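You operate a simulated robot arm through the tools that you are given. There is no shell and no other tool.

Carry out the task below with a simulated robot arm. There is one attempt and no reset: what you move stays moved.

## Task
Set the controls near the top of the steel bench. At the end: the water box cover is set to open; the right stop knob is turned to locked; the carriage knob is turned to locked; the left stop knob is turned to locked; whatever was shut is shut again. Leave all else as you found it, and nothing knocked over.
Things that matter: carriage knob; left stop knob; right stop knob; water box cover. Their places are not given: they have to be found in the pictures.

Only the result counts: the job must be done as asked and must still hold three seconds after the hand-in. Knocking over, shifting, dropping, spilling or breaking anything else fails it. A push-on lid holds only when it is set on centred and level and pressed home; a screw cap is set on level and turned clockwise until tight.

## Robot
A 7-joint arm with a two-finger parallel gripper, fixed in place. Base frame: the origin is at the foot of the arm, x ahead of it, y to its left, z up; the work surface is at about z = 800. Readings come in mm, degrees, newtons and seconds.
Its first joint turns from -149.0 to 149.0 degrees. Payload 3.43 kg.
Tool frame: the origin (TCP) lies between the finger pads and is the grasp point; the fingertips stand 30 mm ahead of it; z points along the fingers, y is the line along which they close. The gripper opens to 94 mm. The fingers are 28 mm wide and 10 mm thick; the gripper's body (50 by 96 mm) begins 55 mm behind the TCP.
Orientation is told as [roll, pitch, yaw] about the base's x, y, z axes, in that order, counted from this pose: with the fingers straight down and closing along the base's y, the tool's x points along the base's -x, its y along +y and its z along -z.

## Interface
- The arm moves only by the tool send_rows. Its argument "series" is a list of rows, each a list of 7 numbers: the shift along the base's x, y, z in cm, then the turn, a rotation vector about the base's x, y, z in degrees, then the opening in per cent of the stroke, from 0 (shut) to 100 (fully open). In form: [[x, y, z, ax, ay, az, gripper], ...]. A call has 1 to 20 rows; each row is the pose to reach, as a shift and turn from the pose commanded when the call began. Rows are played at 5 a second. More than 50 mm and 8.6 degrees between two rows, or a gripper value outside its range, and nothing of the call is played. Where a pose cannot be reached the arm comes as near as it can. A force on the tool above 40 N (or 10 N above the force at the start of the call, whichever is more), or a blocked arm, ends the call early, and 0.2 s more pass. The fingers move at their own pace (about 45 mm/s each) and stop on an object; they squeeze with about 37 N. The grip force told is the motor's: it shows also when the fingers shut on nothing. Time passes only in rows, and 0.2 s behind the last, so rows that repeat a pose let the fingers close. It gives the time, the measured TCP pose, the force on the tool (base axes), the opening and the grip force at its end, in the units of the frame above (readings bear some noise), with the torque about the TCP (base axes, N m) and any sound that the robot's microphone picked up.
- Cameras (640 x 400 px; columns grow to the right, rows downward): "scene" is fixed at [399.2, 651.5, 1423.2]; the picture's right is [0.02, -1.00, 0.00], its down [-0.80, -0.02, -0.60] and it looks along [0.60, 0.01, -0.80] (base axes); focal length 265 px, centre (320, 200). "wrist" rides on the gripper at [76, 14, -102] in the tool frame; the picture's right is [-0.18, 0.98, 0.00], its down [-0.75, -0.14, -0.64] and it looks along [-0.63, -0.12, 0.77] (tool axes); focal length 243 px, centre (320, 200).
- grab_frame(camera): a new picture of that camera. No time passes.
- locate(camera, pixels): there is no depth. For up to 12 entries [column, row, z] of the newest picture of that camera ("zoom" is the newest enlarged one), the place [x, y] in the base frame at which the ray of that pixel passes the height z, good to about 2 mm. No time passes.
- zoom(camera, box): a new picture of the part [left, top, right, bottom] of that camera's present view, enlarged. No time passes.
- hand_in(): hands the job in; it is judged then, once.

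Unless the task says otherwise, let go and move clear before handing in.

The tools are called after "Call:" as a command line: name --pt "numbers of a row" for each row, then --argument value for the rest, lists and objects as JSON in quotes. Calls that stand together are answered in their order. send_rows: Moves the arm, as the interface text tells. Its arguments: {"type":"object","properties":{"series":{"type":"array","items":{"type":"array","items":{"type":"number"}}}},"required":["series"]} The other tools are called the same way: grab_frame (camera) takes a picture; locate (camera, pixels) gives the place at which the rays of pixels pass given heights; zoom (camera, box) takes an enlarged picture of a part of a camera's view; hand_in () hands the job in.

At the start:

```text
t: 0.0
tcp_pos: [760.6, 630.5, 1150.1]
tool_rot: [0.0, 0.0, -0.1]
ft_force: [1.1, 0.5, 0.1]
torque: [-0.01, -0.01, -0.02]
grip_width: 94.0
finger_force: 0.0
```

scene: 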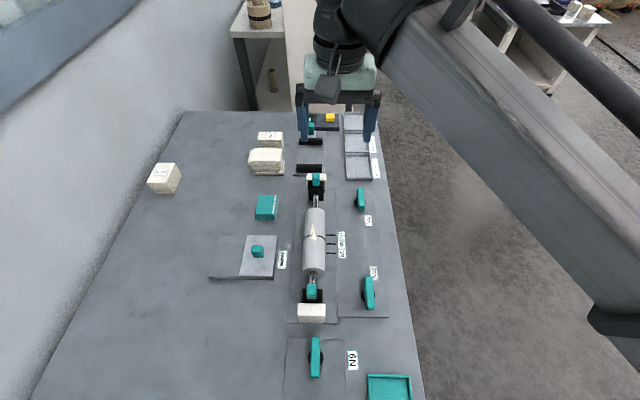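
wrist: 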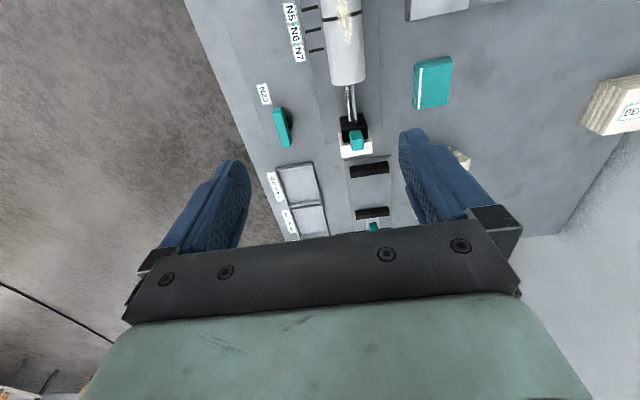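

The scene shows a bench with teal handles around (315,355), (369,293), (360,198), (312,290), (257,251), (265,207). I will zoom in to read labels.

Call:
zoom --camera "scene" --box '[200, 220, 420, 400]'

Call:
zoom --camera "scene" --box '[230, 100, 420, 240]'

Call:
zoom --camera "wrist" --box '[230, 0, 480, 240]'

```text
2.22 times, centred on (310, 310) of scene
```

zoom: 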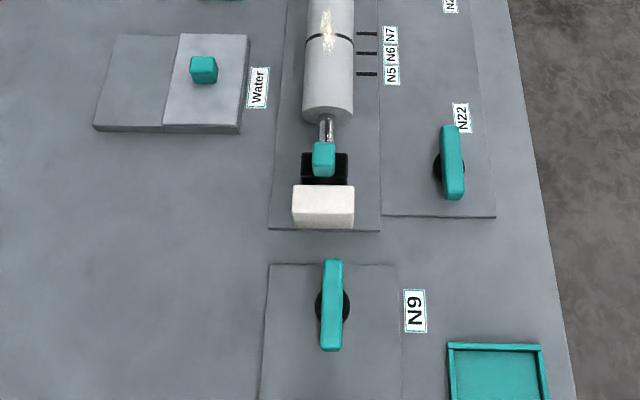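

```text
2.86 times, centred on (325, 170) of scene
```

zoom: 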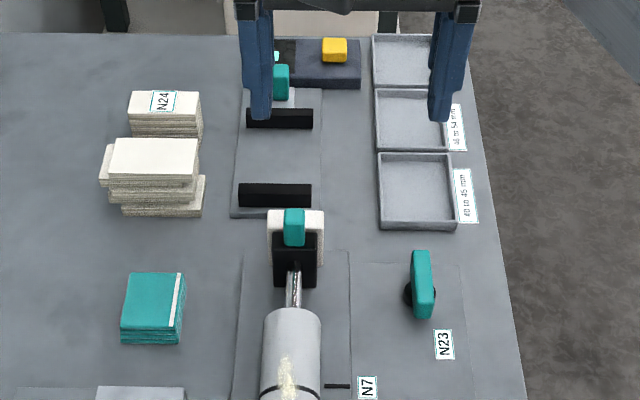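

```text
1.67 times, centred on (355, 120) of wrist
```

zoom: 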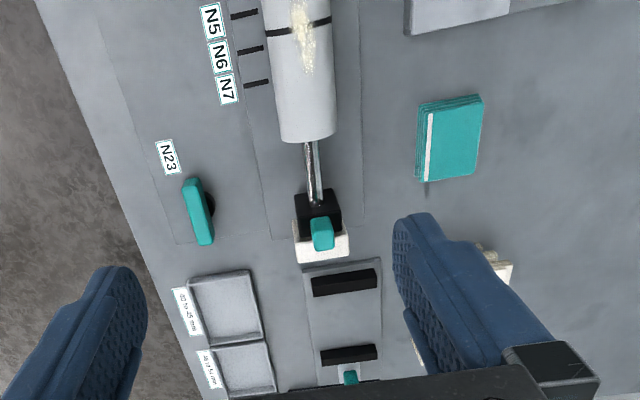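

The scene shows levers labelled N9, N22, N23, plus small teal knobs on black blocks at (312,290) and (316,182). I need closer views, so I'll locate the main items first.

Call:
grab_frame --camera "scene"

Call:
locate --camera "scene" --pixels '[[315, 357, 830], [369, 293, 830], [360, 198, 830], [312, 290, 840], [316, 181, 840], [257, 251, 820], [265, 207, 810], [314, 240, 830], [311, 128, 820], [330, 118, 820], [390, 385, 800], [325, 165, 800]]'

Call:
zoom --camera "scene" --box '[280, 160, 400, 240]'

Call:
zoom --camera "scene" --box '[280, 240, 400, 320]'

Call:
zoom --camera "scene" --box '[200, 100, 320, 180]'

Call:
zoom --camera "scene" --box '[280, 320, 400, 400]'

Call:
zoom --camera "scene" --box '[190, 200, 310, 280]'

```text
taken
```

scene: 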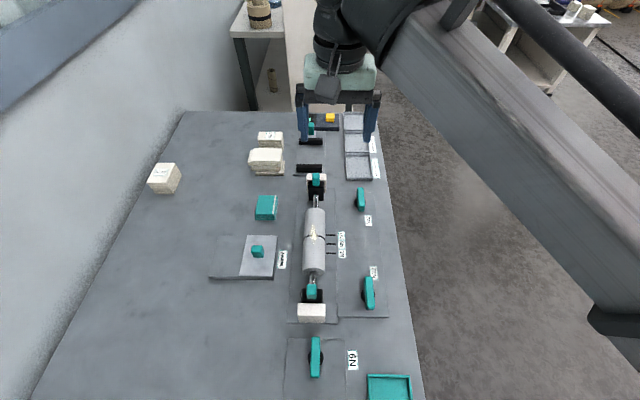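

```text
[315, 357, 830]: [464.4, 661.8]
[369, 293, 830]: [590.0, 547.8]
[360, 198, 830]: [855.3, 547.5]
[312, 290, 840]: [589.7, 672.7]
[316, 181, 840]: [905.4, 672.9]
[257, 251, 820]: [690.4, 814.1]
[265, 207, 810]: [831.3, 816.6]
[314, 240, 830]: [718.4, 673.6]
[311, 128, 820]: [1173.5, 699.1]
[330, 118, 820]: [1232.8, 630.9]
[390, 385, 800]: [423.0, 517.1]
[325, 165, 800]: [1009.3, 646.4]
```

```text
5.00 times, centred on (340, 200) of scene
```

zoom: 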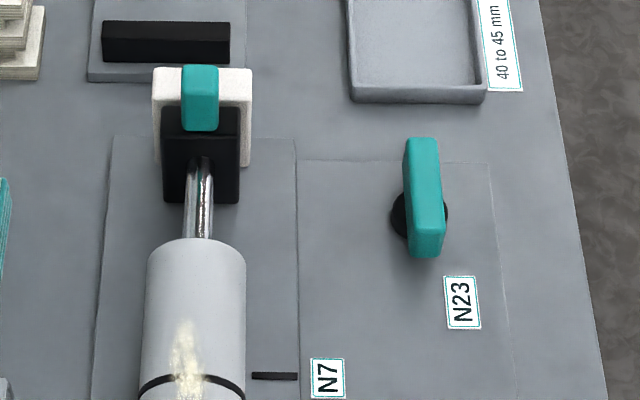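

```text
5.00 times, centred on (340, 280) of scene
```

zoom: 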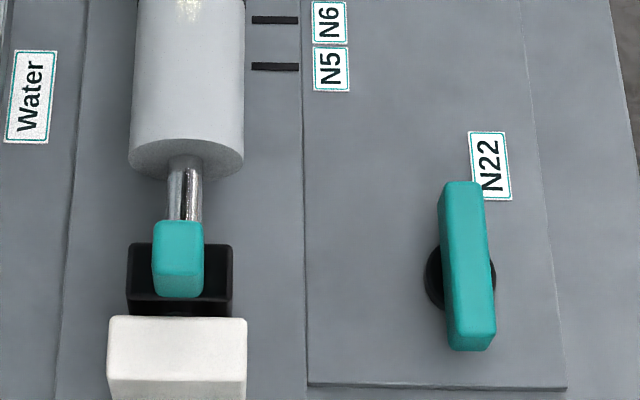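

```text
5.00 times, centred on (260, 140) of scene
```

zoom: 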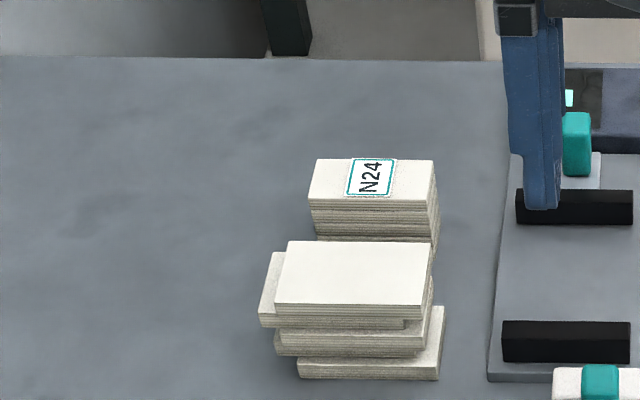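

```text
5.00 times, centred on (340, 360) of scene
```

zoom: 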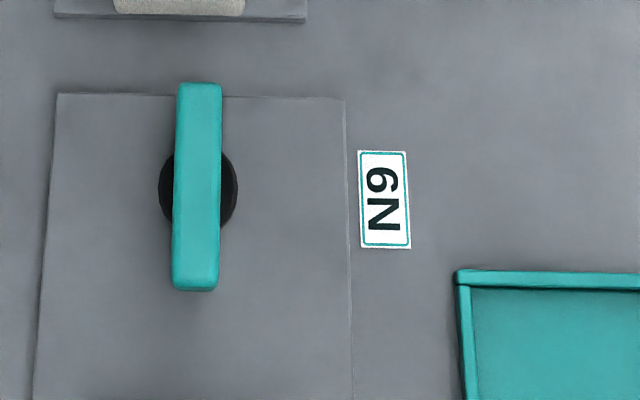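

```text
5.00 times, centred on (250, 240) of scene
```

zoom: 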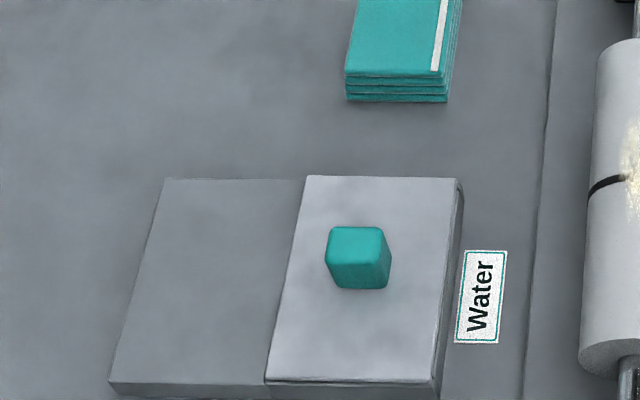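

No lock marks are readable from here. I'll move the wrist camera for a close look at the near levers (N9, N22).

Call:
send_rows --pt "-4 0 0 0 0 0 100" --pt "-8 0 0 0 0 0 100" --pt "-12 0 -1 0 0 0 100" --pt "-16 0 -3 0 0 0 100" --pt "-20 -1 -5 0 0 0 100" --pt "-24 -2 -7 0 0 0 100" --pt "-28 -3 -10 0 0 0 100" --pt "-31 -3 -12 0 0 0 100" --pt "-31 -3 -12 0 0 0 100"

Call:
grab_frame --camera "wrist"

Call:
grab_frame --camera "scene"

```text
refused: row 7 steps farther than a row can; nothing moved
```

```text
taken
```

wrist: 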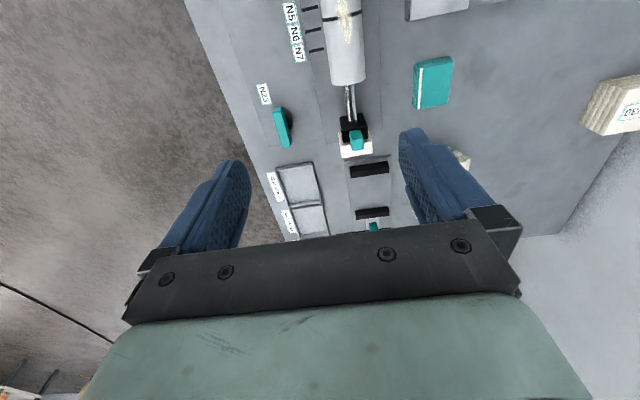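

```text
taken
```

scene: 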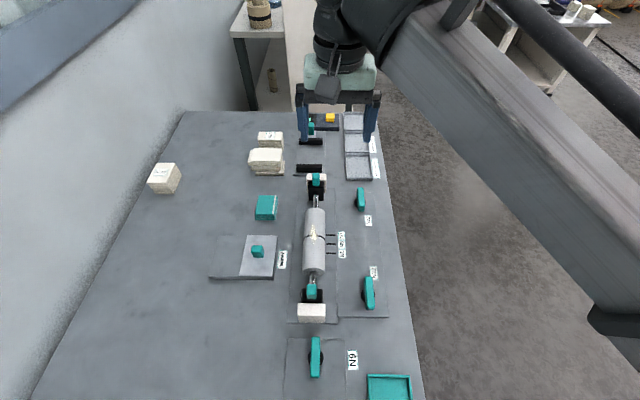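

The step limit was exceeded, so nothing moved; the block at (610,105) in the wrist view has text on its side, worth reading. I'll send smaller steps.

Call:
send_rows --pt "-4 0 0 0 0 0 100" --pt "-8 0 0 0 0 0 100" --pt "-12 0 -1 0 0 0 100" --pt "-16 0 -3 0 0 0 100" --pt "-20 -1 -5 0 0 0 100" --pt "-24 -2 -7 0 0 0 100" --pt "-27 -3 -9 0 0 0 100" --pt "-29 -3 -11 0 0 0 100" --pt "-31 -3 -12 0 0 0 100" --pt "-31 -3 -12 0 0 0 100"

Call:
grab_frame --camera "wrist"

Call:
grab_frame --camera "scene"

```text
t: 2.2
tcp_pos: [450.0, 600.8, 1030.5]
tool_rot: [-0.1, 0.0, 0.0]
ft_force: [1.3, 0.6, 0.6]
torque: [0.01, -0.03, 0.0]
grip_width: 94.1
finger_force: 0.0
```

```text
taken
```

wrist: 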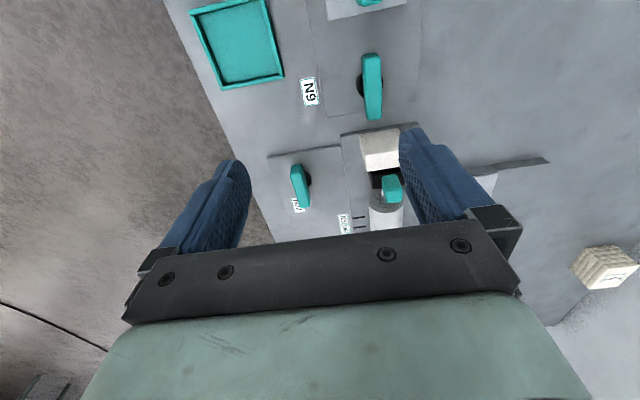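

```text
taken
```

scene: 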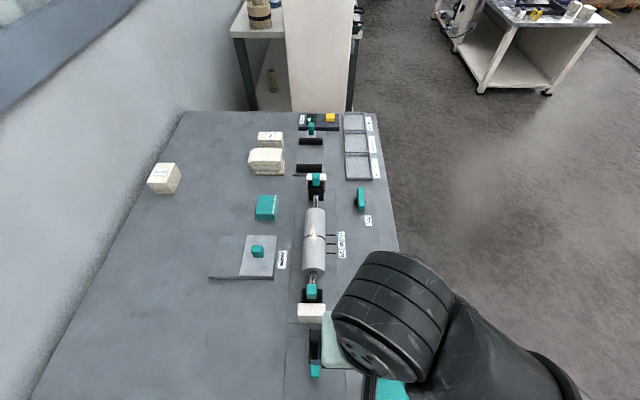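

More of the bench is visible now: another plate with a teal knob at (365,0) below x≈400, out of the scene camera's view. I'll move back further to see it.

Call:
send_rows --pt "-4 0 1 0 0 0 100" --pt "-8 0 2 0 0 0 100" --pt "-12 0 3 0 0 0 100" --pt "-16 0 4 0 0 0 100" --pt "-20 0 5 0 0 0 100" --pt "-24 0 6 0 0 0 100" --pt "-24 0 6 0 0 0 100"

Call:
grab_frame --camera "wrist"

Call:
zoom --camera "scene" --box '[280, 95, 400, 175]'

Call:
zoom --camera "scene" --box '[120, 120, 240, 200]'

Call:
zoom --camera "scene" --box '[430, 0, 620, 90]'

```text
t: 3.8
tcp_pos: [210.1, 600.6, 1090.7]
tool_rot: [0.0, 0.0, 0.0]
ft_force: [-0.2, -0.7, 0.1]
torque: [-0.01, -0.01, -0.01]
grip_width: 93.9
finger_force: 0.0
```

```text
taken
```

wrist: 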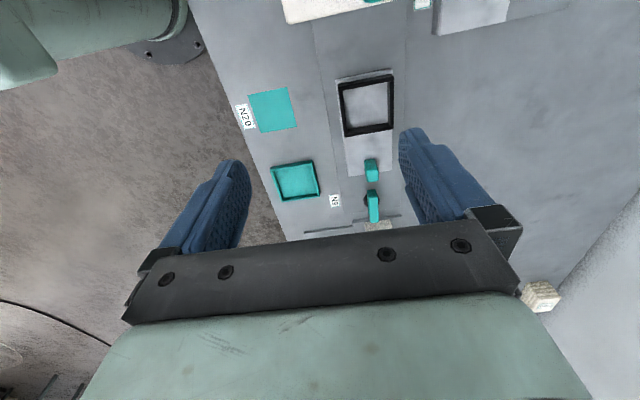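

```text
5.00 times, centred on (340, 135) of scene
```

zoom: 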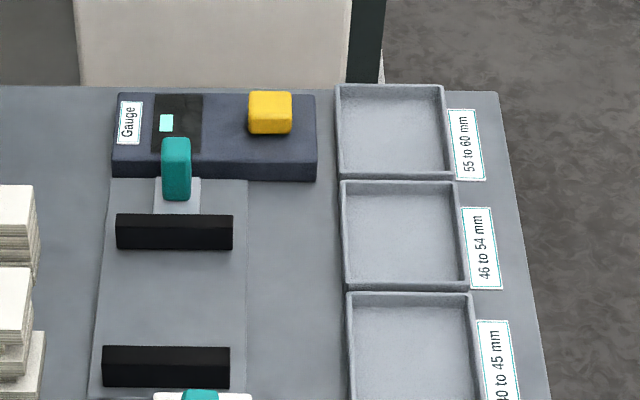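

```text
5.00 times, centred on (180, 160) of scene
```

zoom: 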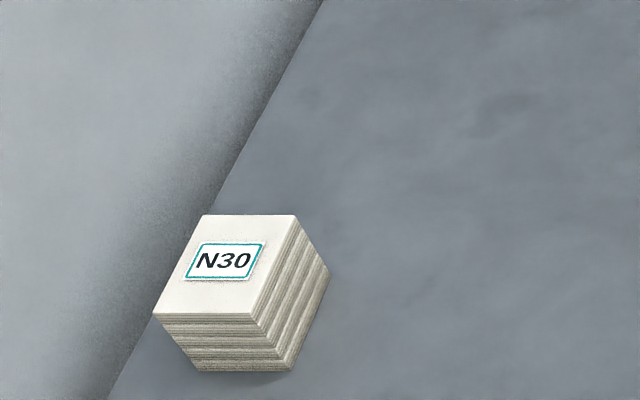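

```text
3.37 times, centred on (525, 45) of scene
```

zoom: 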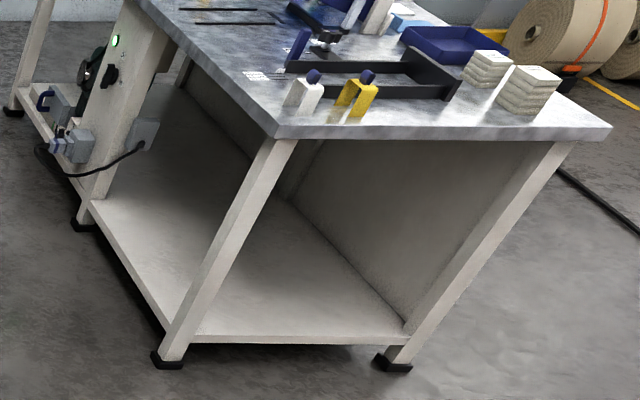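

The bench continues toward negative x: a black frame at (365,105), N20 teal plate, and at the top a white item with teal (340,5) and a labelled gray box. I'll continue to explore there.

Call:
zoom --camera "wrist" --box '[220, 0, 500, 240]'

Call:
send_rows --pt "-4 0 0 0 0 0 100" --pt "-8 0 0 0 0 0 100" --pt "-12 0 0 0 0 0 100" --pt "-16 0 0 0 0 0 100" --pt "-20 0 0 0 0 0 100" --pt "-24 0 0 0 0 0 100" --pt "-28 0 0 0 0 0 100" --pt "-28 0 0 0 0 0 100"

Call:
grab_frame --camera "wrist"

Call:
zoom --camera "wrist" --box '[180, 0, 500, 240]'

```text
1.67 times, centred on (360, 120) of wrist
```

zoom: 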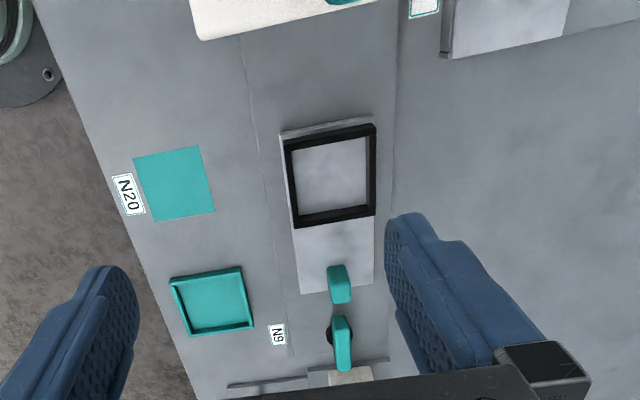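

```text
t: 5.6
tcp_pos: [-69.6, 599.4, 1090.6]
tool_rot: [0.3, 0.0, 0.0]
ft_force: [-0.2, -1.3, 0.1]
torque: [0.01, 0.0, -0.01]
grip_width: 94.1
finger_force: 0.1
```

```text
taken
```

wrist: 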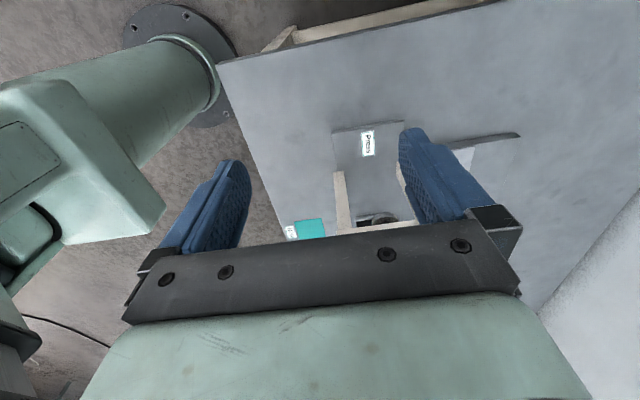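

```text
1.67 times, centred on (340, 120) of wrist
```

zoom: 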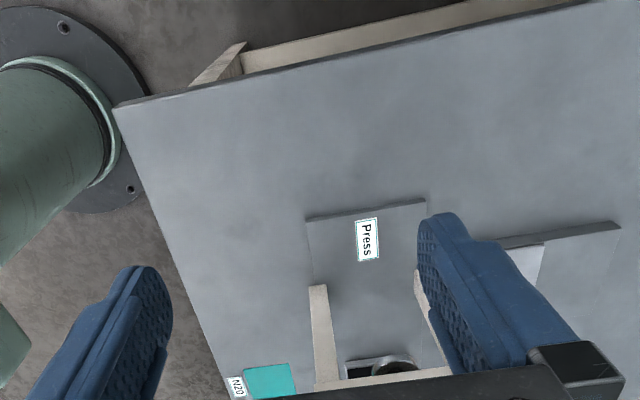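

There's a "Press" station with a white frame and another slide-cover box at (490,150). I'll go to an in-between pose for a good view of it.

Call:
send_rows --pt "4 0 1 0 0 0 100" --pt "8 1 2 0 0 0 100" --pt "12 2 3 0 0 0 100" --pt "15 3 4 0 0 0 100" --pt "15 3 4 0 0 0 100"

Call:
grab_frame --camera "wrist"

Call:
zoom --camera "wrist" --box '[220, 0, 460, 150]'

Call:
zoom --camera "wrist" --box '[380, 0, 640, 160]'

Call:
grab_frame --camera "scene"

```text
t: 6.8
tcp_pos: [83.9, 640.4, 1112.5]
tool_rot: [0.9, -0.1, -0.1]
ft_force: [-0.6, -0.8, 0.6]
torque: [0.02, 0.04, 0.0]
grip_width: 94.0
finger_force: 0.0
out of reach, approached as far as the arm can: row 1, 2, 3, 4, 5
```

```text
taken
```

wrist: 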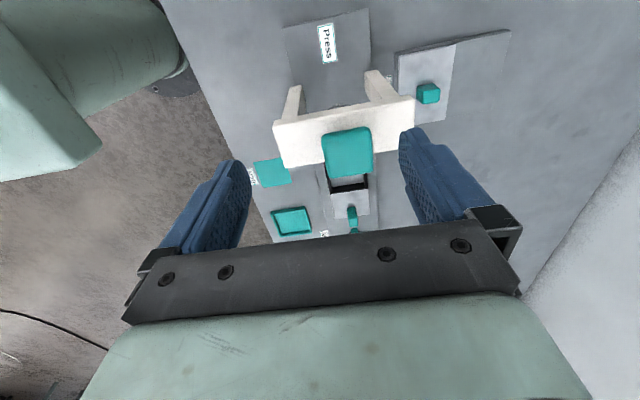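

```text
2.67 times, centred on (340, 75) of wrist
```

zoom: 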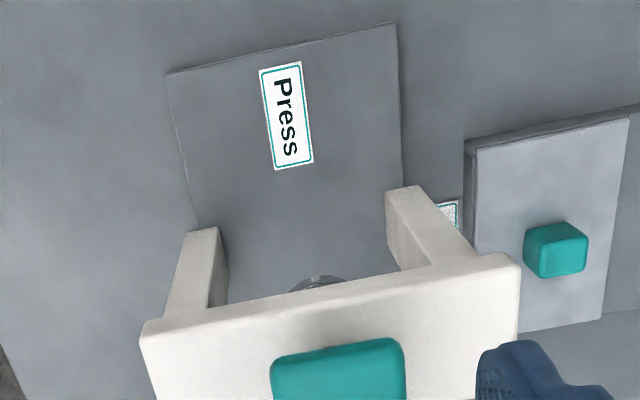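

```text
2.46 times, centred on (510, 80) of wrist
```

zoom: 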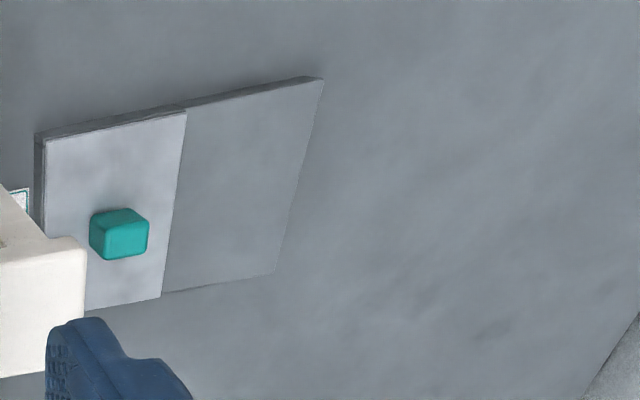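

```text
taken
```

scene: 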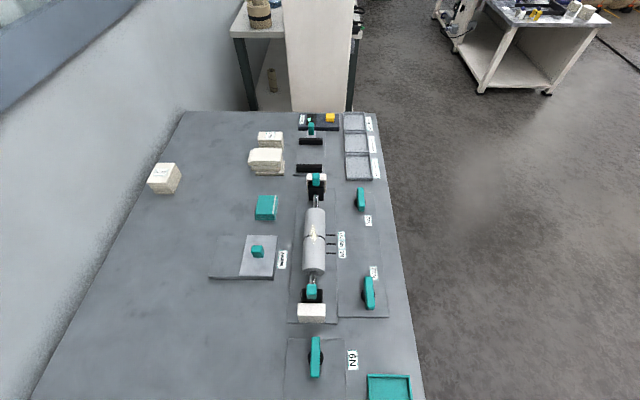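

The levers N9 (next to a framed carriage at x≈420), N22 and N23 (next to the drum's end stops) match the three knobs; the operator side is −y. I'll turn the wrist 90° to view N9 from the operator side and look for lock marks.

Call:
send_rows --pt "3 0 0 0 0 7.5 100" --pt "6 0 0 0 0 15 100" --pt "9 -1 0 0 0 22.5 100" --pt "12 -2 0 0 0 30 100" --pt "15 -3 -1 0 0 37.5 100" --pt "18 -4 -2 0 0 45 100" --pt "21 -5 -4 0 0 52.5 100" --pt "24 -6 -6 0 0 60 100" --pt "27 -7 -8 0 0 67.5 100" --pt "30 -8 -10 0 0 75 100" --pt "34 -9 -12 0 0 82.5 100" --pt "38 -10 -13 0 0 90 100" --pt "38 -10 -13 0 0 90 100"

Call:
grab_frame --camera "wrist"

Call:
grab_frame --camera "scene"

```text
t: 9.6
tcp_pos: [464.6, 539.6, 982.7]
tool_rot: [0.1, -0.1, 90.1]
ft_force: [0.1, 0.3, 0.2]
torque: [-0.01, 0.0, -0.01]
grip_width: 94.0
finger_force: 0.0
out of reach, approached as far as the arm can: row 1, 3, 4
```

```text
taken
```

wrist: 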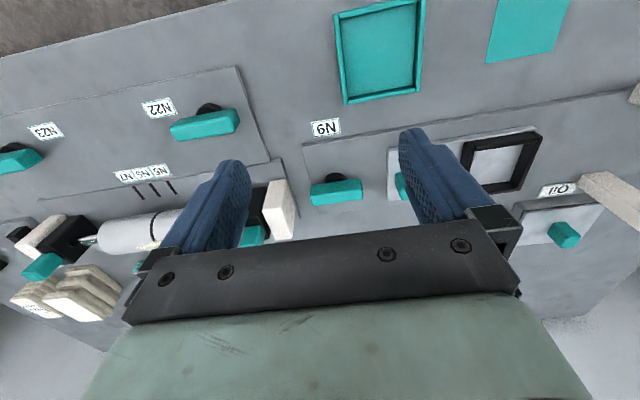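

```text
taken
```

scene: 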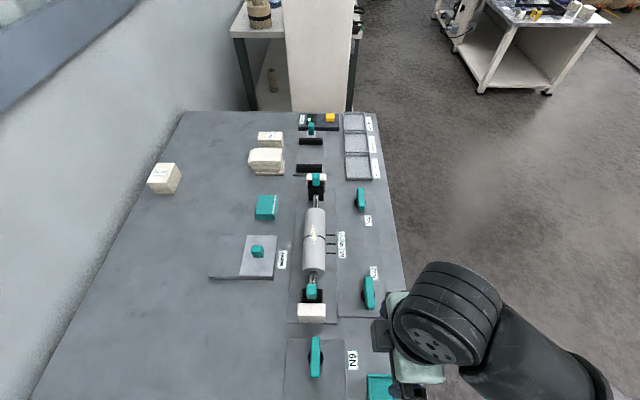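

This view shows N22 at (205,125), N9 at (337,190), N23 at (20,160); the other box is "Oil". Zooming in on the knobs for marks.

Call:
zoom --camera "wrist" --box '[280, 110, 420, 220]'

Call:
zoom --camera "wrist" --box '[130, 70, 270, 180]'

Call:
zoom --camera "wrist" --box '[0, 110, 140, 220]'

```text
3.64 times, centred on (350, 165) of wrist
```

zoom: 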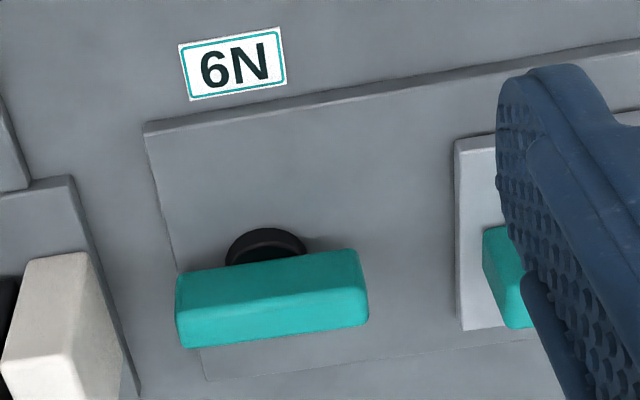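

```text
3.64 times, centred on (200, 125) of wrist
```

zoom: 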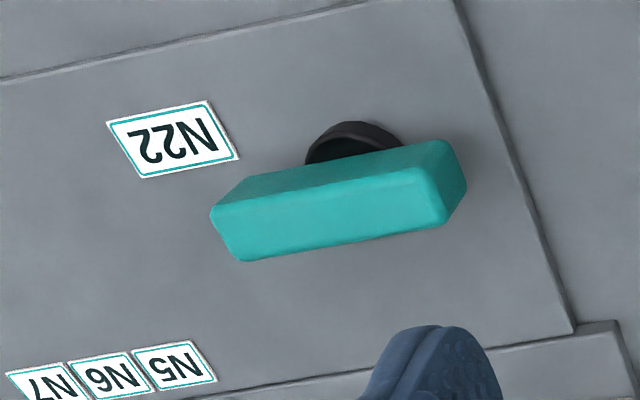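

```text
3.64 times, centred on (70, 165) of wrist
```

zoom: 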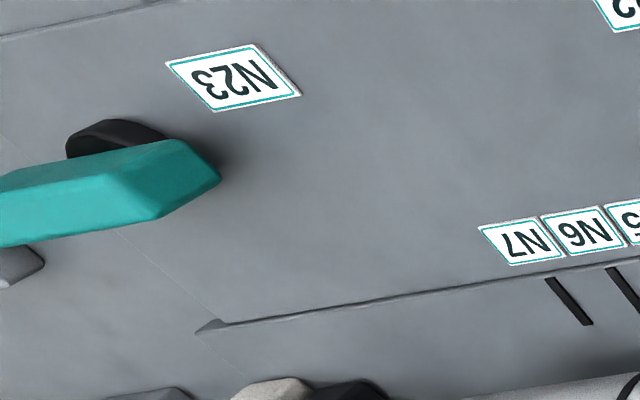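

No lock marks are visible, so I'll find the sense of turning by feel (clockwise first). First I'll triangulate N9's lever height using both views: wrist top-face centre (337.6,197.4), scene (315.8,355).

Call:
locate --camera "wrist" --pixels '[[337.6, 197.4, 820], [337.6, 197.4, 840], [337.6, 197.4, 860], [337.6, 197.4, 880], [333, 176, 800], [333, 176, 810]]'

Call:
locate --camera "scene" --pixels '[[315.8, 355, 820], [315.8, 355, 840], [315.8, 355, 860], [315.8, 355, 880], [315.6, 359, 810], [369, 291, 830], [369, 291, 850], [369, 291, 870], [360.5, 197, 830], [360.5, 197, 850], [360.5, 197, 870]]'

Call:
locate --camera "wrist" --pixels '[[203.6, 131, 820], [203.6, 131, 840], [203.6, 131, 860], [203.6, 131, 880]]'

```text
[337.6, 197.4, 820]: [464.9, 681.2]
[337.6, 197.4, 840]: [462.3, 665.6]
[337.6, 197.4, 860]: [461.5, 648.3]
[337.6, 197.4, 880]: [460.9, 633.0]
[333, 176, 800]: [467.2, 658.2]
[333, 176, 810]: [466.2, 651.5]
```

```text
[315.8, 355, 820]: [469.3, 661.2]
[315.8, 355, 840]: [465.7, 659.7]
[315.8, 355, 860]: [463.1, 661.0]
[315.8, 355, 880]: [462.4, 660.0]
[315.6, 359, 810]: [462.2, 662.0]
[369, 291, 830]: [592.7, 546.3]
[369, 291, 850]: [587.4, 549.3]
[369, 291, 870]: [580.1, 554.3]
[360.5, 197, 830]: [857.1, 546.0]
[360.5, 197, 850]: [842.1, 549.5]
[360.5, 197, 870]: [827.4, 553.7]
```

```text
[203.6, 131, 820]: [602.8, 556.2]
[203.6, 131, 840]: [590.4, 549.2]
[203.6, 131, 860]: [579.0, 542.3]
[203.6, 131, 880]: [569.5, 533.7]
```

N9's lever top is at about z 845, centred (464,661); N22 about (590,548). I'll move above N9 at yaw 0 and then test that yaw −90 is reachable in free air.

Call:
send_rows --pt "0 1 0 0 0 -8 50" --pt "0 2 0 0 0 -16 50" --pt "0 3 0 0 0 -24 50" --pt "0 4 0 0 0 -32 50" --pt "0 5 0 0 0 -40 50" --pt "0 6 0 0 0 -48 50" --pt "0 7 0 0 0 -56 50" --pt "0 8 0 0 0 -64 50" --pt "0 9 0 0 0 -72 50" --pt "0 10 0 0 0 -81 50" --pt "0 12.1 0 0 0 -89 50" --pt "0 12.1 0 0 0 -97 50" --pt "0 12.1 0 0 0 -105 50" --pt "0 12.1 0 0 0 -113 50" --pt "0 12.1 0 0 0 -121 50" --pt "0 12.1 0 0 0 -129 50" --pt "0 12.1 0 0 0 -137 50" --pt "0 12.1 0 0 0 -145 50" --pt "0 12.1 0 0 0 -153 50" --pt "0 12.1 0 0 0 -161 50"

Call:
send_rows --pt "0 0 0 0 0 -8 50" --pt "0 0 0 0 0 -16 50" --pt "0 0 0 0 0 -24 50" --pt "0 0 0 0 0 -29 50" --pt "0 0 0 0 0 -29 50"

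Call:
grab_frame --camera "wrist"

Call:
grab_frame --camera "scene"

```text
refused: row 10 steps farther than a row can; nothing moved
```

```text
t: 10.8
tcp_pos: [463.1, 540.2, 981.9]
tool_rot: [0.0, -0.1, 60.9]
ft_force: [0.2, 0.1, 0.1]
torque: [0.01, -0.02, -0.01]
grip_width: 46.9
finger_force: 0.0
```

```text
taken
```

wrist: 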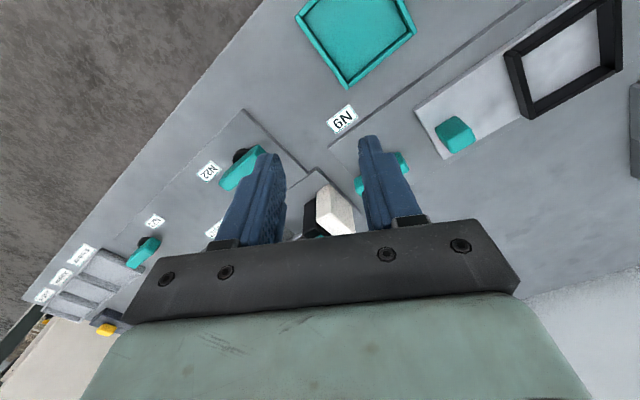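

```text
taken
```

scene: 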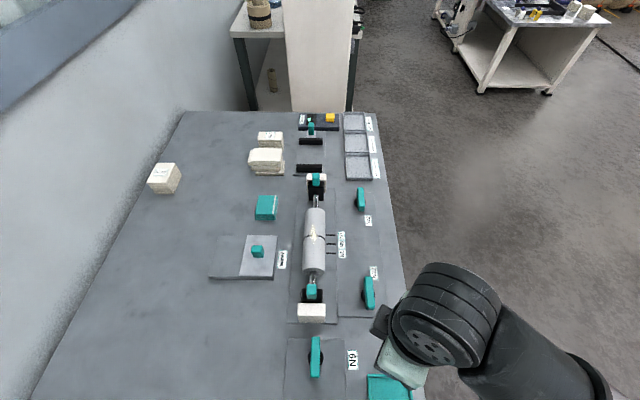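

Only the second call played (yaw now 61°). I'll continue in 8° steps to above N9 and on to yaw −91 as a free-air test.

Call:
send_rows --pt "0 1.5 0 0 0 -8 50" --pt "0 3 0 0 0 -16 50" --pt "0 4.5 0 0 0 -24 50" --pt "0 6 0 0 0 -32 50" --pt "0 7.5 0 0 0 -40 50" --pt "0 9 0 0 0 -48 50" --pt "0 10.5 0 0 0 -56 50" --pt "0 12.1 0 0 0 -64 50" --pt "0 12.1 0 0 0 -72 50" --pt "0 12.1 0 0 0 -80 50" --pt "0 12.1 0 0 0 -88 50" --pt "0 12.1 0 0 0 -96 50" --pt "0 12.1 0 0 0 -104 50" --pt "0 12.1 0 0 0 -112 50" --pt "0 12.1 0 0 0 -120 50" --pt "0 12.1 0 0 0 -128 50" --pt "0 12.1 0 0 0 -136 50" --pt "0 12.1 0 0 0 -144 50" --pt "0 12.1 0 0 0 -151 50" --pt "0 12.1 0 0 0 -151 50"

Call:
grab_frame --camera "wrist"

```text
t: 15.0
tcp_pos: [463.2, 660.7, 982.6]
tool_rot: [0.1, 0.0, -90.1]
ft_force: [-0.7, -1.1, 0.8]
torque: [-0.02, -0.01, -0.01]
grip_width: 47.1
finger_force: 0.1
```

```text
taken
```

wrist: 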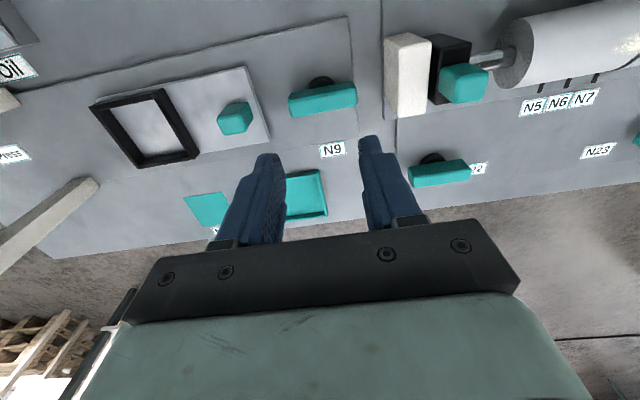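

Yaw −90 works. This view from the other side lets me refine the lever pose, so I'll zoom in on N9 and N22.

Call:
zoom --camera "wrist" --box '[260, 50, 400, 138]'

Call:
locate --camera "wrist" --pixels '[[323, 102, 820], [323, 102, 845], [290, 107, 845], [356, 97, 845], [321, 84, 810], [440, 178, 845], [236, 125, 840]]'

```text
4.55 times, centred on (330, 94) of wrist
```

zoom: 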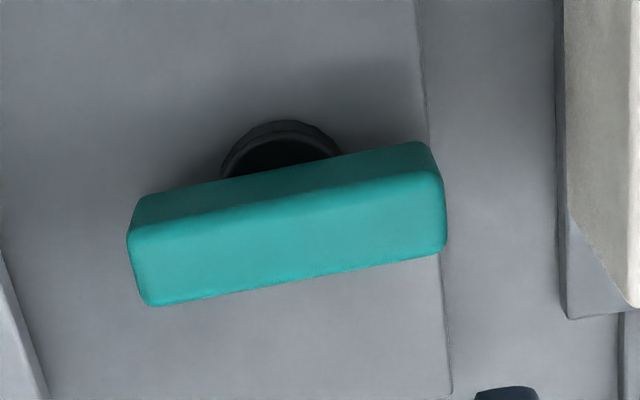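

```text
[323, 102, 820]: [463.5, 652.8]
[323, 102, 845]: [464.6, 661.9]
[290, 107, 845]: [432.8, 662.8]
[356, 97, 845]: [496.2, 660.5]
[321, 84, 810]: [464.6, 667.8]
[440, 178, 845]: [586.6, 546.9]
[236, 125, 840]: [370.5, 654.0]
```

N9 lever: centre (464.5,661.5), top z≈845, ±32 mm along x. I'll return to yaw 0 above it and descend to TCP z≈858 with a 47 mm opening.

Call:
send_rows --pt "0.1 0.1 0 0 0 8.2 50" --pt "0.1 0.1 0 0 0 16.4 50" --pt "0.1 0.1 0 0 0 24.6 50" --pt "0.1 0.1 0 0 0 32.8 50" --pt "0.1 0.1 0 0 0 41 50" --pt "0.1 0.1 0 0 0 49.2 50" --pt "0.1 0.1 0 0 0 57.4 50" --pt "0.1 0.1 -2 0 0 65.6 50" --pt "0.1 0.1 -4 0 0 73.8 50" --pt "0.1 0.1 -6 0 0 82 50" --pt "0.1 0.1 -8 0 0 90 50" --pt "0.1 0.1 -8 0 0 90 50"

Call:
grab_frame --camera "wrist"

Call:
grab_frame --camera "scene"

```text
t: 17.6
tcp_pos: [464.2, 662.2, 903.2]
tool_rot: [0.0, 0.0, 0.1]
ft_force: [0.7, -0.4, 0.0]
torque: [0.01, 0.02, -0.06]
grip_width: 46.9
finger_force: 0.1
```

```text
taken
```

wrist: 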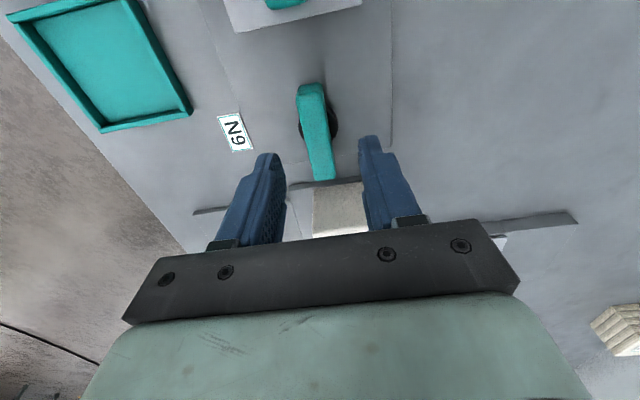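

```text
taken
```

scene: 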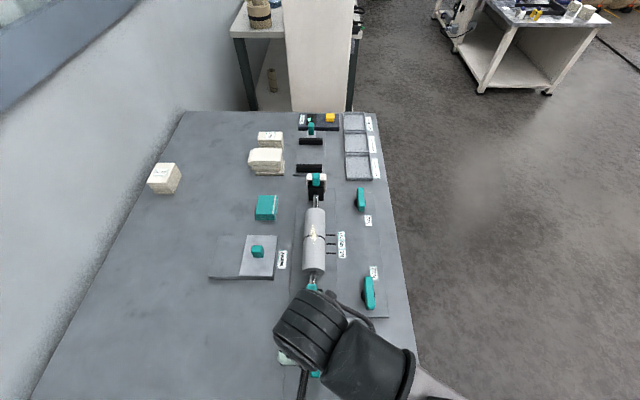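

The lever at (315,130) sits between the fingertips. Descending 4.5 cm and closing.

Call:
send_rows --pt "0 0 -1.5 0 0 0 50" --pt "0 0 -3 0 0 0 50" --pt "0 0 -4.5 0 0 0 50" --pt "0 0 -4.5 0 0 0 50"

Call:
send_rows --pt "0 0 0 0 0 0 10" --pt "0 0 0 0 0 0 0" --pt "0 0 0 0 0 0 0" --pt "0 0 0 0 0 0 0"

Call:
grab_frame --camera "wrist"

```text
t: 18.6
tcp_pos: [462.5, 662.0, 856.6]
tool_rot: [0.0, 0.0, 0.0]
ft_force: [-0.6, -0.3, -0.7]
torque: [0.01, -0.04, -0.02]
grip_width: 46.8
finger_force: 0.1
```

```text
t: 19.6
tcp_pos: [462.7, 660.8, 857.8]
tool_rot: [-0.2, 0.0, 0.0]
ft_force: [-0.6, -20.5, -4.8]
torque: [0.0, -0.08, 0.14]
grip_width: 18.1
finger_force: 45.2
```

```text
taken
```

wrist: 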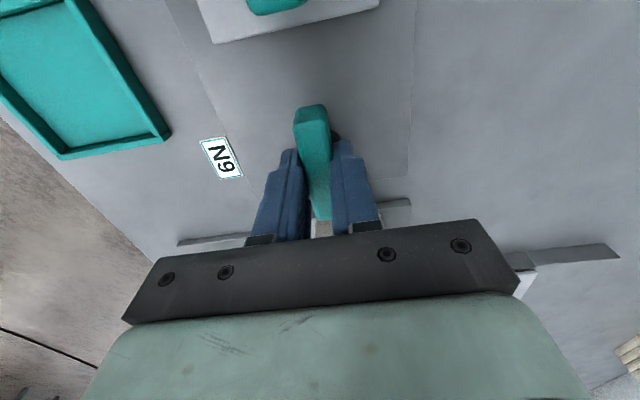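

Gripped at 18.1 mm with a −20 N side force; I'll ease y by −1.5 mm and try turning clockwise 24°.

Call:
send_rows --pt "0 -0.15 0 0 0 0 0" --pt "0 -0.15 0 0 0 -4 0" --pt "0 -0.15 0 0 0 -8 0" --pt "0 -0.15 0 0 0 -12 0" --pt "0 -0.15 0 0 0 -16 0" --pt "0 -0.15 0 0 0 -20 0" --pt "0 -0.15 0 0 0 -24 0"

Call:
grab_frame --camera "wrist"

```text
t: 21.2
tcp_pos: [463.4, 659.5, 857.2]
tool_rot: [0.1, -0.1, -23.8]
ft_force: [7.8, -21.0, 5.6]
torque: [-0.37, -0.01, 2.54]
grip_width: 31.6
finger_force: 45.5
```

```text
taken
```

wrist: 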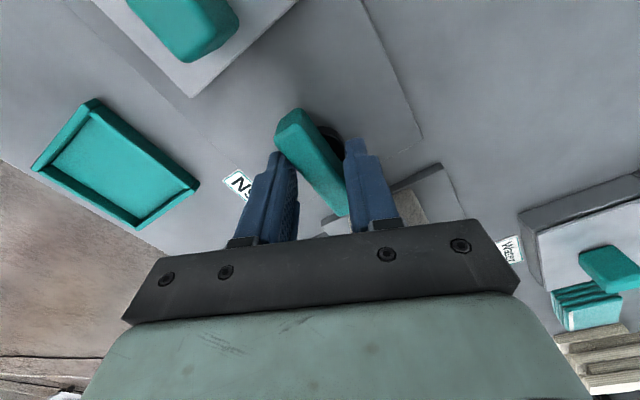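

The lever didn't follow clockwise (opening grew to 31.6 mm, torque 2.5 N·m), so it is at its end stop that way. I'll turn back and try counter-clockwise.

Call:
send_rows --pt "0 0 0 0 0 6 0" --pt "0 0 0 0 0 12 0" --pt "0 0 0 0 0 18 0" --pt "0 0 0 0 0 24 0" --pt "0 0 0 0 0 24 0"

Call:
send_rows --pt "0 0 0 0 0 4 0" --pt "0 0 0 0 0 8 0" --pt "0 0 0 0 0 12 0" --pt "0 0 0 0 0 16 0" --pt "0 0 0 0 0 20 0" --pt "0 0 0 0 0 24 0"

Call:
grab_frame --camera "wrist"

```text
t: 22.4
tcp_pos: [463.3, 659.8, 857.3]
tool_rot: [0.1, 0.0, 0.0]
ft_force: [-10.7, -14.7, 7.3]
torque: [-0.11, 0.36, -0.01]
grip_width: 17.8
finger_force: 44.7
```

```text
t: 23.8
tcp_pos: [463.3, 658.1, 857.6]
tool_rot: [-0.2, 0.2, 24.1]
ft_force: [-11.3, -26.8, -11.7]
torque: [0.3, -0.51, -0.05]
grip_width: 18.0
finger_force: 45.1
```

```text
taken
```

wrist: 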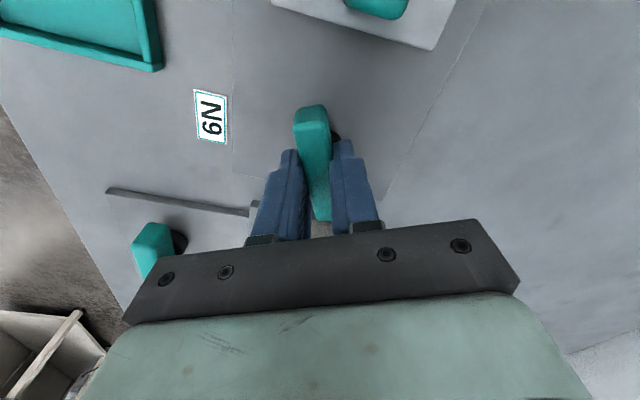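

It turns counter-clockwise with the gripper (18.0 mm, no torque). There is −27 N in y, so I'll shift the axis a little and continue.

Call:
send_rows --pt "-0.1 -0.24 0.1 0 0 0 0" --pt "-0.1 -0.24 0.1 0 0 5 0" --pt "-0.1 -0.24 0.1 0 0 10 0" --pt "-0.1 -0.24 0.1 0 0 15 0" --pt "-0.1 -0.24 0.1 0 0 20 0" --pt "-0.1 -0.24 0.1 0 0 25 0"

```text
t: 25.2
tcp_pos: [463.9, 659.0, 857.2]
tool_rot: [0.0, 0.0, 49.1]
ft_force: [2.3, -8.8, -28.3]
torque: [-0.65, 0.47, -0.01]
grip_width: 18.0
finger_force: 44.8
```

Turned to 49° with the knob following; undo the 1 mm lift (−28 N in z) and continue to about 90°.

Call:
send_rows --pt "0 -0.05 -0.15 0 0 0 0" --pt "0 -0.05 -0.15 0 0 7 0" --pt "0 -0.05 -0.15 0 0 14 0" --pt "0 -0.05 -0.15 0 0 21 0" --pt "0 -0.05 -0.15 0 0 28 0" --pt "0 -0.05 -0.15 0 0 35 0" --pt "0 -0.05 -0.15 0 0 40 0"

```text
t: 26.8
tcp_pos: [465.6, 658.2, 858.8]
tool_rot: [-0.2, -0.1, 89.0]
ft_force: [27.8, -10.2, 18.8]
torque: [0.88, 0.12, -0.1]
grip_width: 18.0
finger_force: 45.2
```

At 89° with no torque yet and no end stop; I'll relax the side force and turn further slowly to find the stop.

Call:
send_rows --pt "0.2 -0.08 0.1 0 0 0 0" --pt "0.2 -0.08 0.1 0 0 3 0" --pt "0.2 -0.08 0.1 0 0 6 0" --pt "0.2 -0.08 0.1 0 0 9 0"

Call:
grab_frame --camera "wrist"

```text
t: 27.8
tcp_pos: [465.5, 656.5, 857.4]
tool_rot: [-0.1, 0.1, 98.0]
ft_force: [13.2, -4.3, 4.0]
torque: [0.06, -0.38, -1.78]
grip_width: 21.9
finger_force: 45.2
```

```text
taken
```

wrist: 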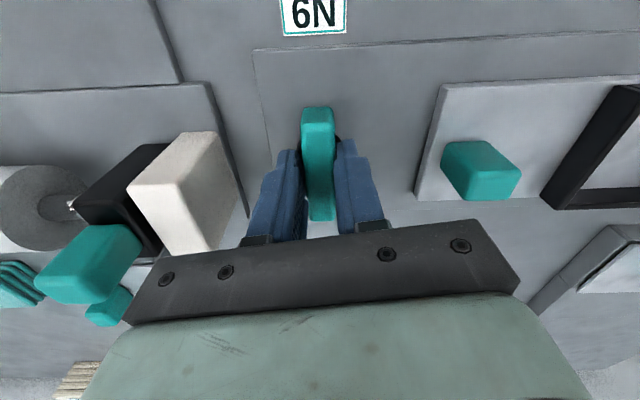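

The knob stopped at ~90° (torque −1.8 N·m beyond it), so it is fully over. I'll back off to 90°, release, and rise.

Call:
send_rows --pt "0 0 0 0 0 -4 0" --pt "0 0 0 0 0 -7 0" --pt "0 0 0 0 0 -7 45" --pt "0 0 0 0 0 -7 45" --pt "0 0 0 0 0 -7 45" --pt "0 0 4 0 0 -7 45" --pt "0 0 8 0 0 -7 45" --pt "0 0 10 0 0 -7 45" --pt "0 0 10 0 0 -7 45"

Call:
grab_frame --camera "wrist"

Call:
grab_frame --camera "scene"

```text
t: 29.8
tcp_pos: [464.8, 656.7, 958.2]
tool_rot: [0.0, -0.1, 91.0]
ft_force: [0.7, -1.0, 0.4]
torque: [-0.02, 0.02, 0.01]
grip_width: 42.0
finger_force: 0.0
```

```text
taken
```

wrist: 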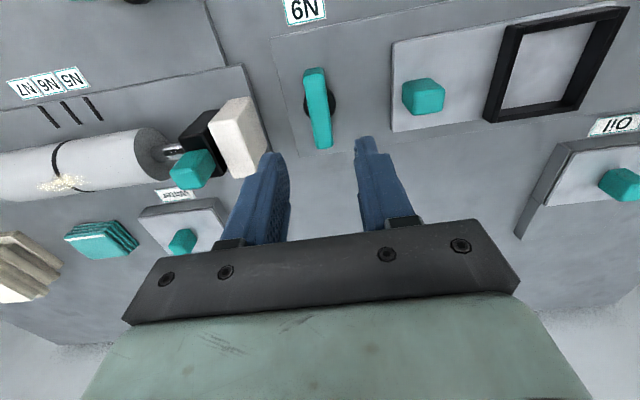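

```text
taken
```

scene: 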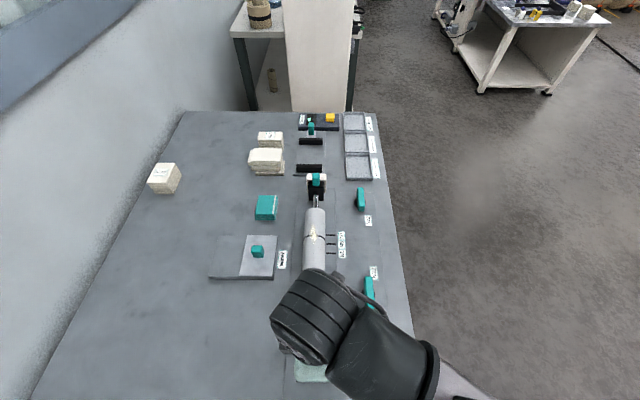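

N9 now points along y. Next I go above N22 at about (589,548), returning to yaw 0.

Call:
send_rows --pt "1 -1 0.5 0 0 -8 50" --pt "2 -2 0.5 0 0 -16 50" --pt "3 -3 0.5 0 0 -24 50" --pt "4 -4 0.5 0 0 -32 50" --pt "5 -5 0.5 0 0 -40 50" --pt "6 -6 0.5 0 0 -48 50" --pt "7.5 -7 0.5 0 0 -56 50" --pt "9 -8 0 0 0 -64 50" --pt "10 -9 0 0 0 -72 50" --pt "11 -10 0 0 0 -80 50" --pt "12 -10.9 -1 0 0 -88 50" --pt "12.4 -10.9 -2 0 0 -91 50" --pt "12.4 -10.9 -2 0 0 -91 50"

Call:
grab_frame --camera "wrist"

Call:
grab_frame --camera "scene"

```text
t: 32.6
tcp_pos: [588.9, 550.3, 936.4]
tool_rot: [0.1, 0.0, -0.1]
ft_force: [0.6, -0.3, 0.2]
torque: [0.01, -0.01, -0.02]
grip_width: 46.8
finger_force: 0.0
```

```text
taken
```

wrist: 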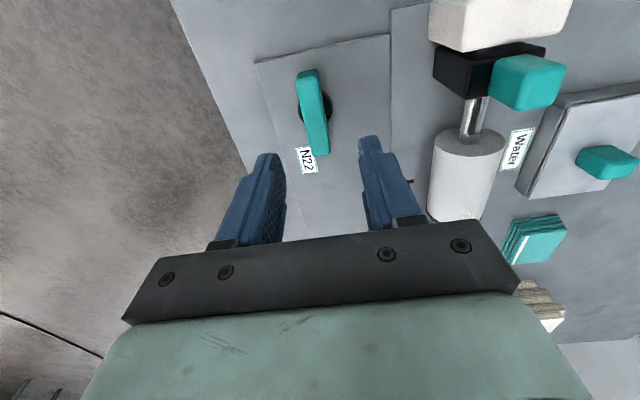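

```text
taken
```

scene: 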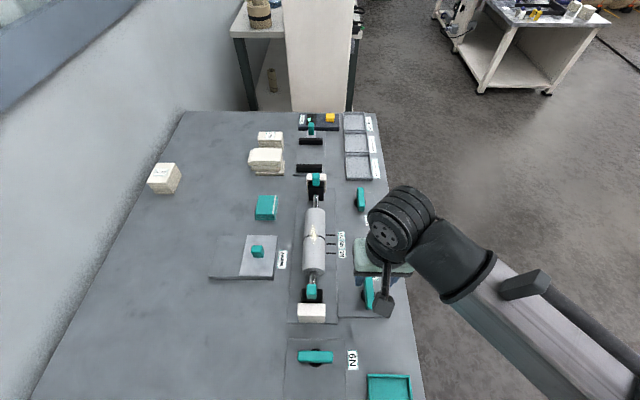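

N9 is clearly turned in the scene view at (316,357). I'll zoom on N22 at (312,112) for its centre.

Call:
zoom --camera "wrist" --box '[250, 50, 390, 170]'

Call:
locate --camera "wrist" --pixels '[[310, 74, 845], [318, 152, 845], [313, 112, 845], [297, 110, 845], [316, 108, 815]]'

```text
3.33 times, centred on (320, 110) of wrist
```

zoom: 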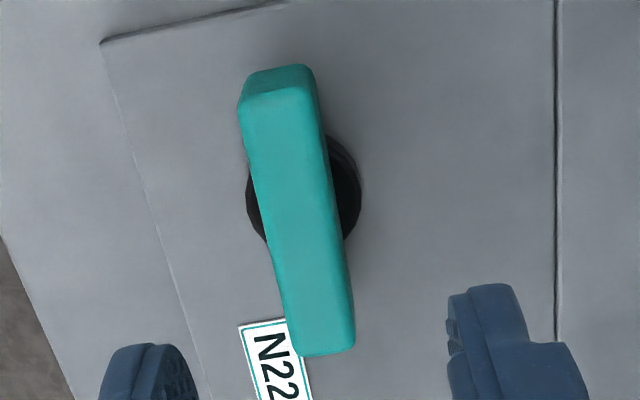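

```text
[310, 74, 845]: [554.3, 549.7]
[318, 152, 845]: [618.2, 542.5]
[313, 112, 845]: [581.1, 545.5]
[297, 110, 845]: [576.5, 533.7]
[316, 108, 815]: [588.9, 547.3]
```

Call:
locate --camera "wrist" --pixels '[[307.7, 80.9, 845], [322.1, 155, 845], [296, 81, 845], [319.4, 80, 845], [313.4, 157, 845], [330.5, 154, 845], [314.5, 107, 815], [307.7, 80.9, 840], [322.1, 155, 840]]'

Call:
zoom --camera "scene" --box '[330, 270, 410, 320]'

```text
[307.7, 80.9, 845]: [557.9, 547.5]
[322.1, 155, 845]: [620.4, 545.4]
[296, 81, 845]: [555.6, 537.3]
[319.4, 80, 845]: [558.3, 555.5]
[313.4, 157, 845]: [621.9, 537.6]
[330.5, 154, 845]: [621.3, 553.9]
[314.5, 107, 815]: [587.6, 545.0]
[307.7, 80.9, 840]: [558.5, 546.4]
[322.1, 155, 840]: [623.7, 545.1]
```

```text
8.00 times, centred on (370, 295) of scene
```

zoom: 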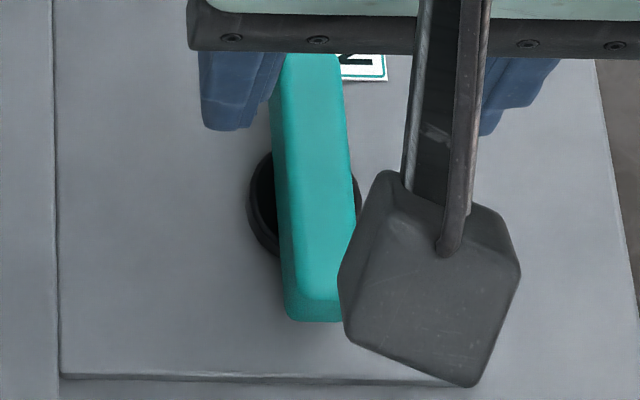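

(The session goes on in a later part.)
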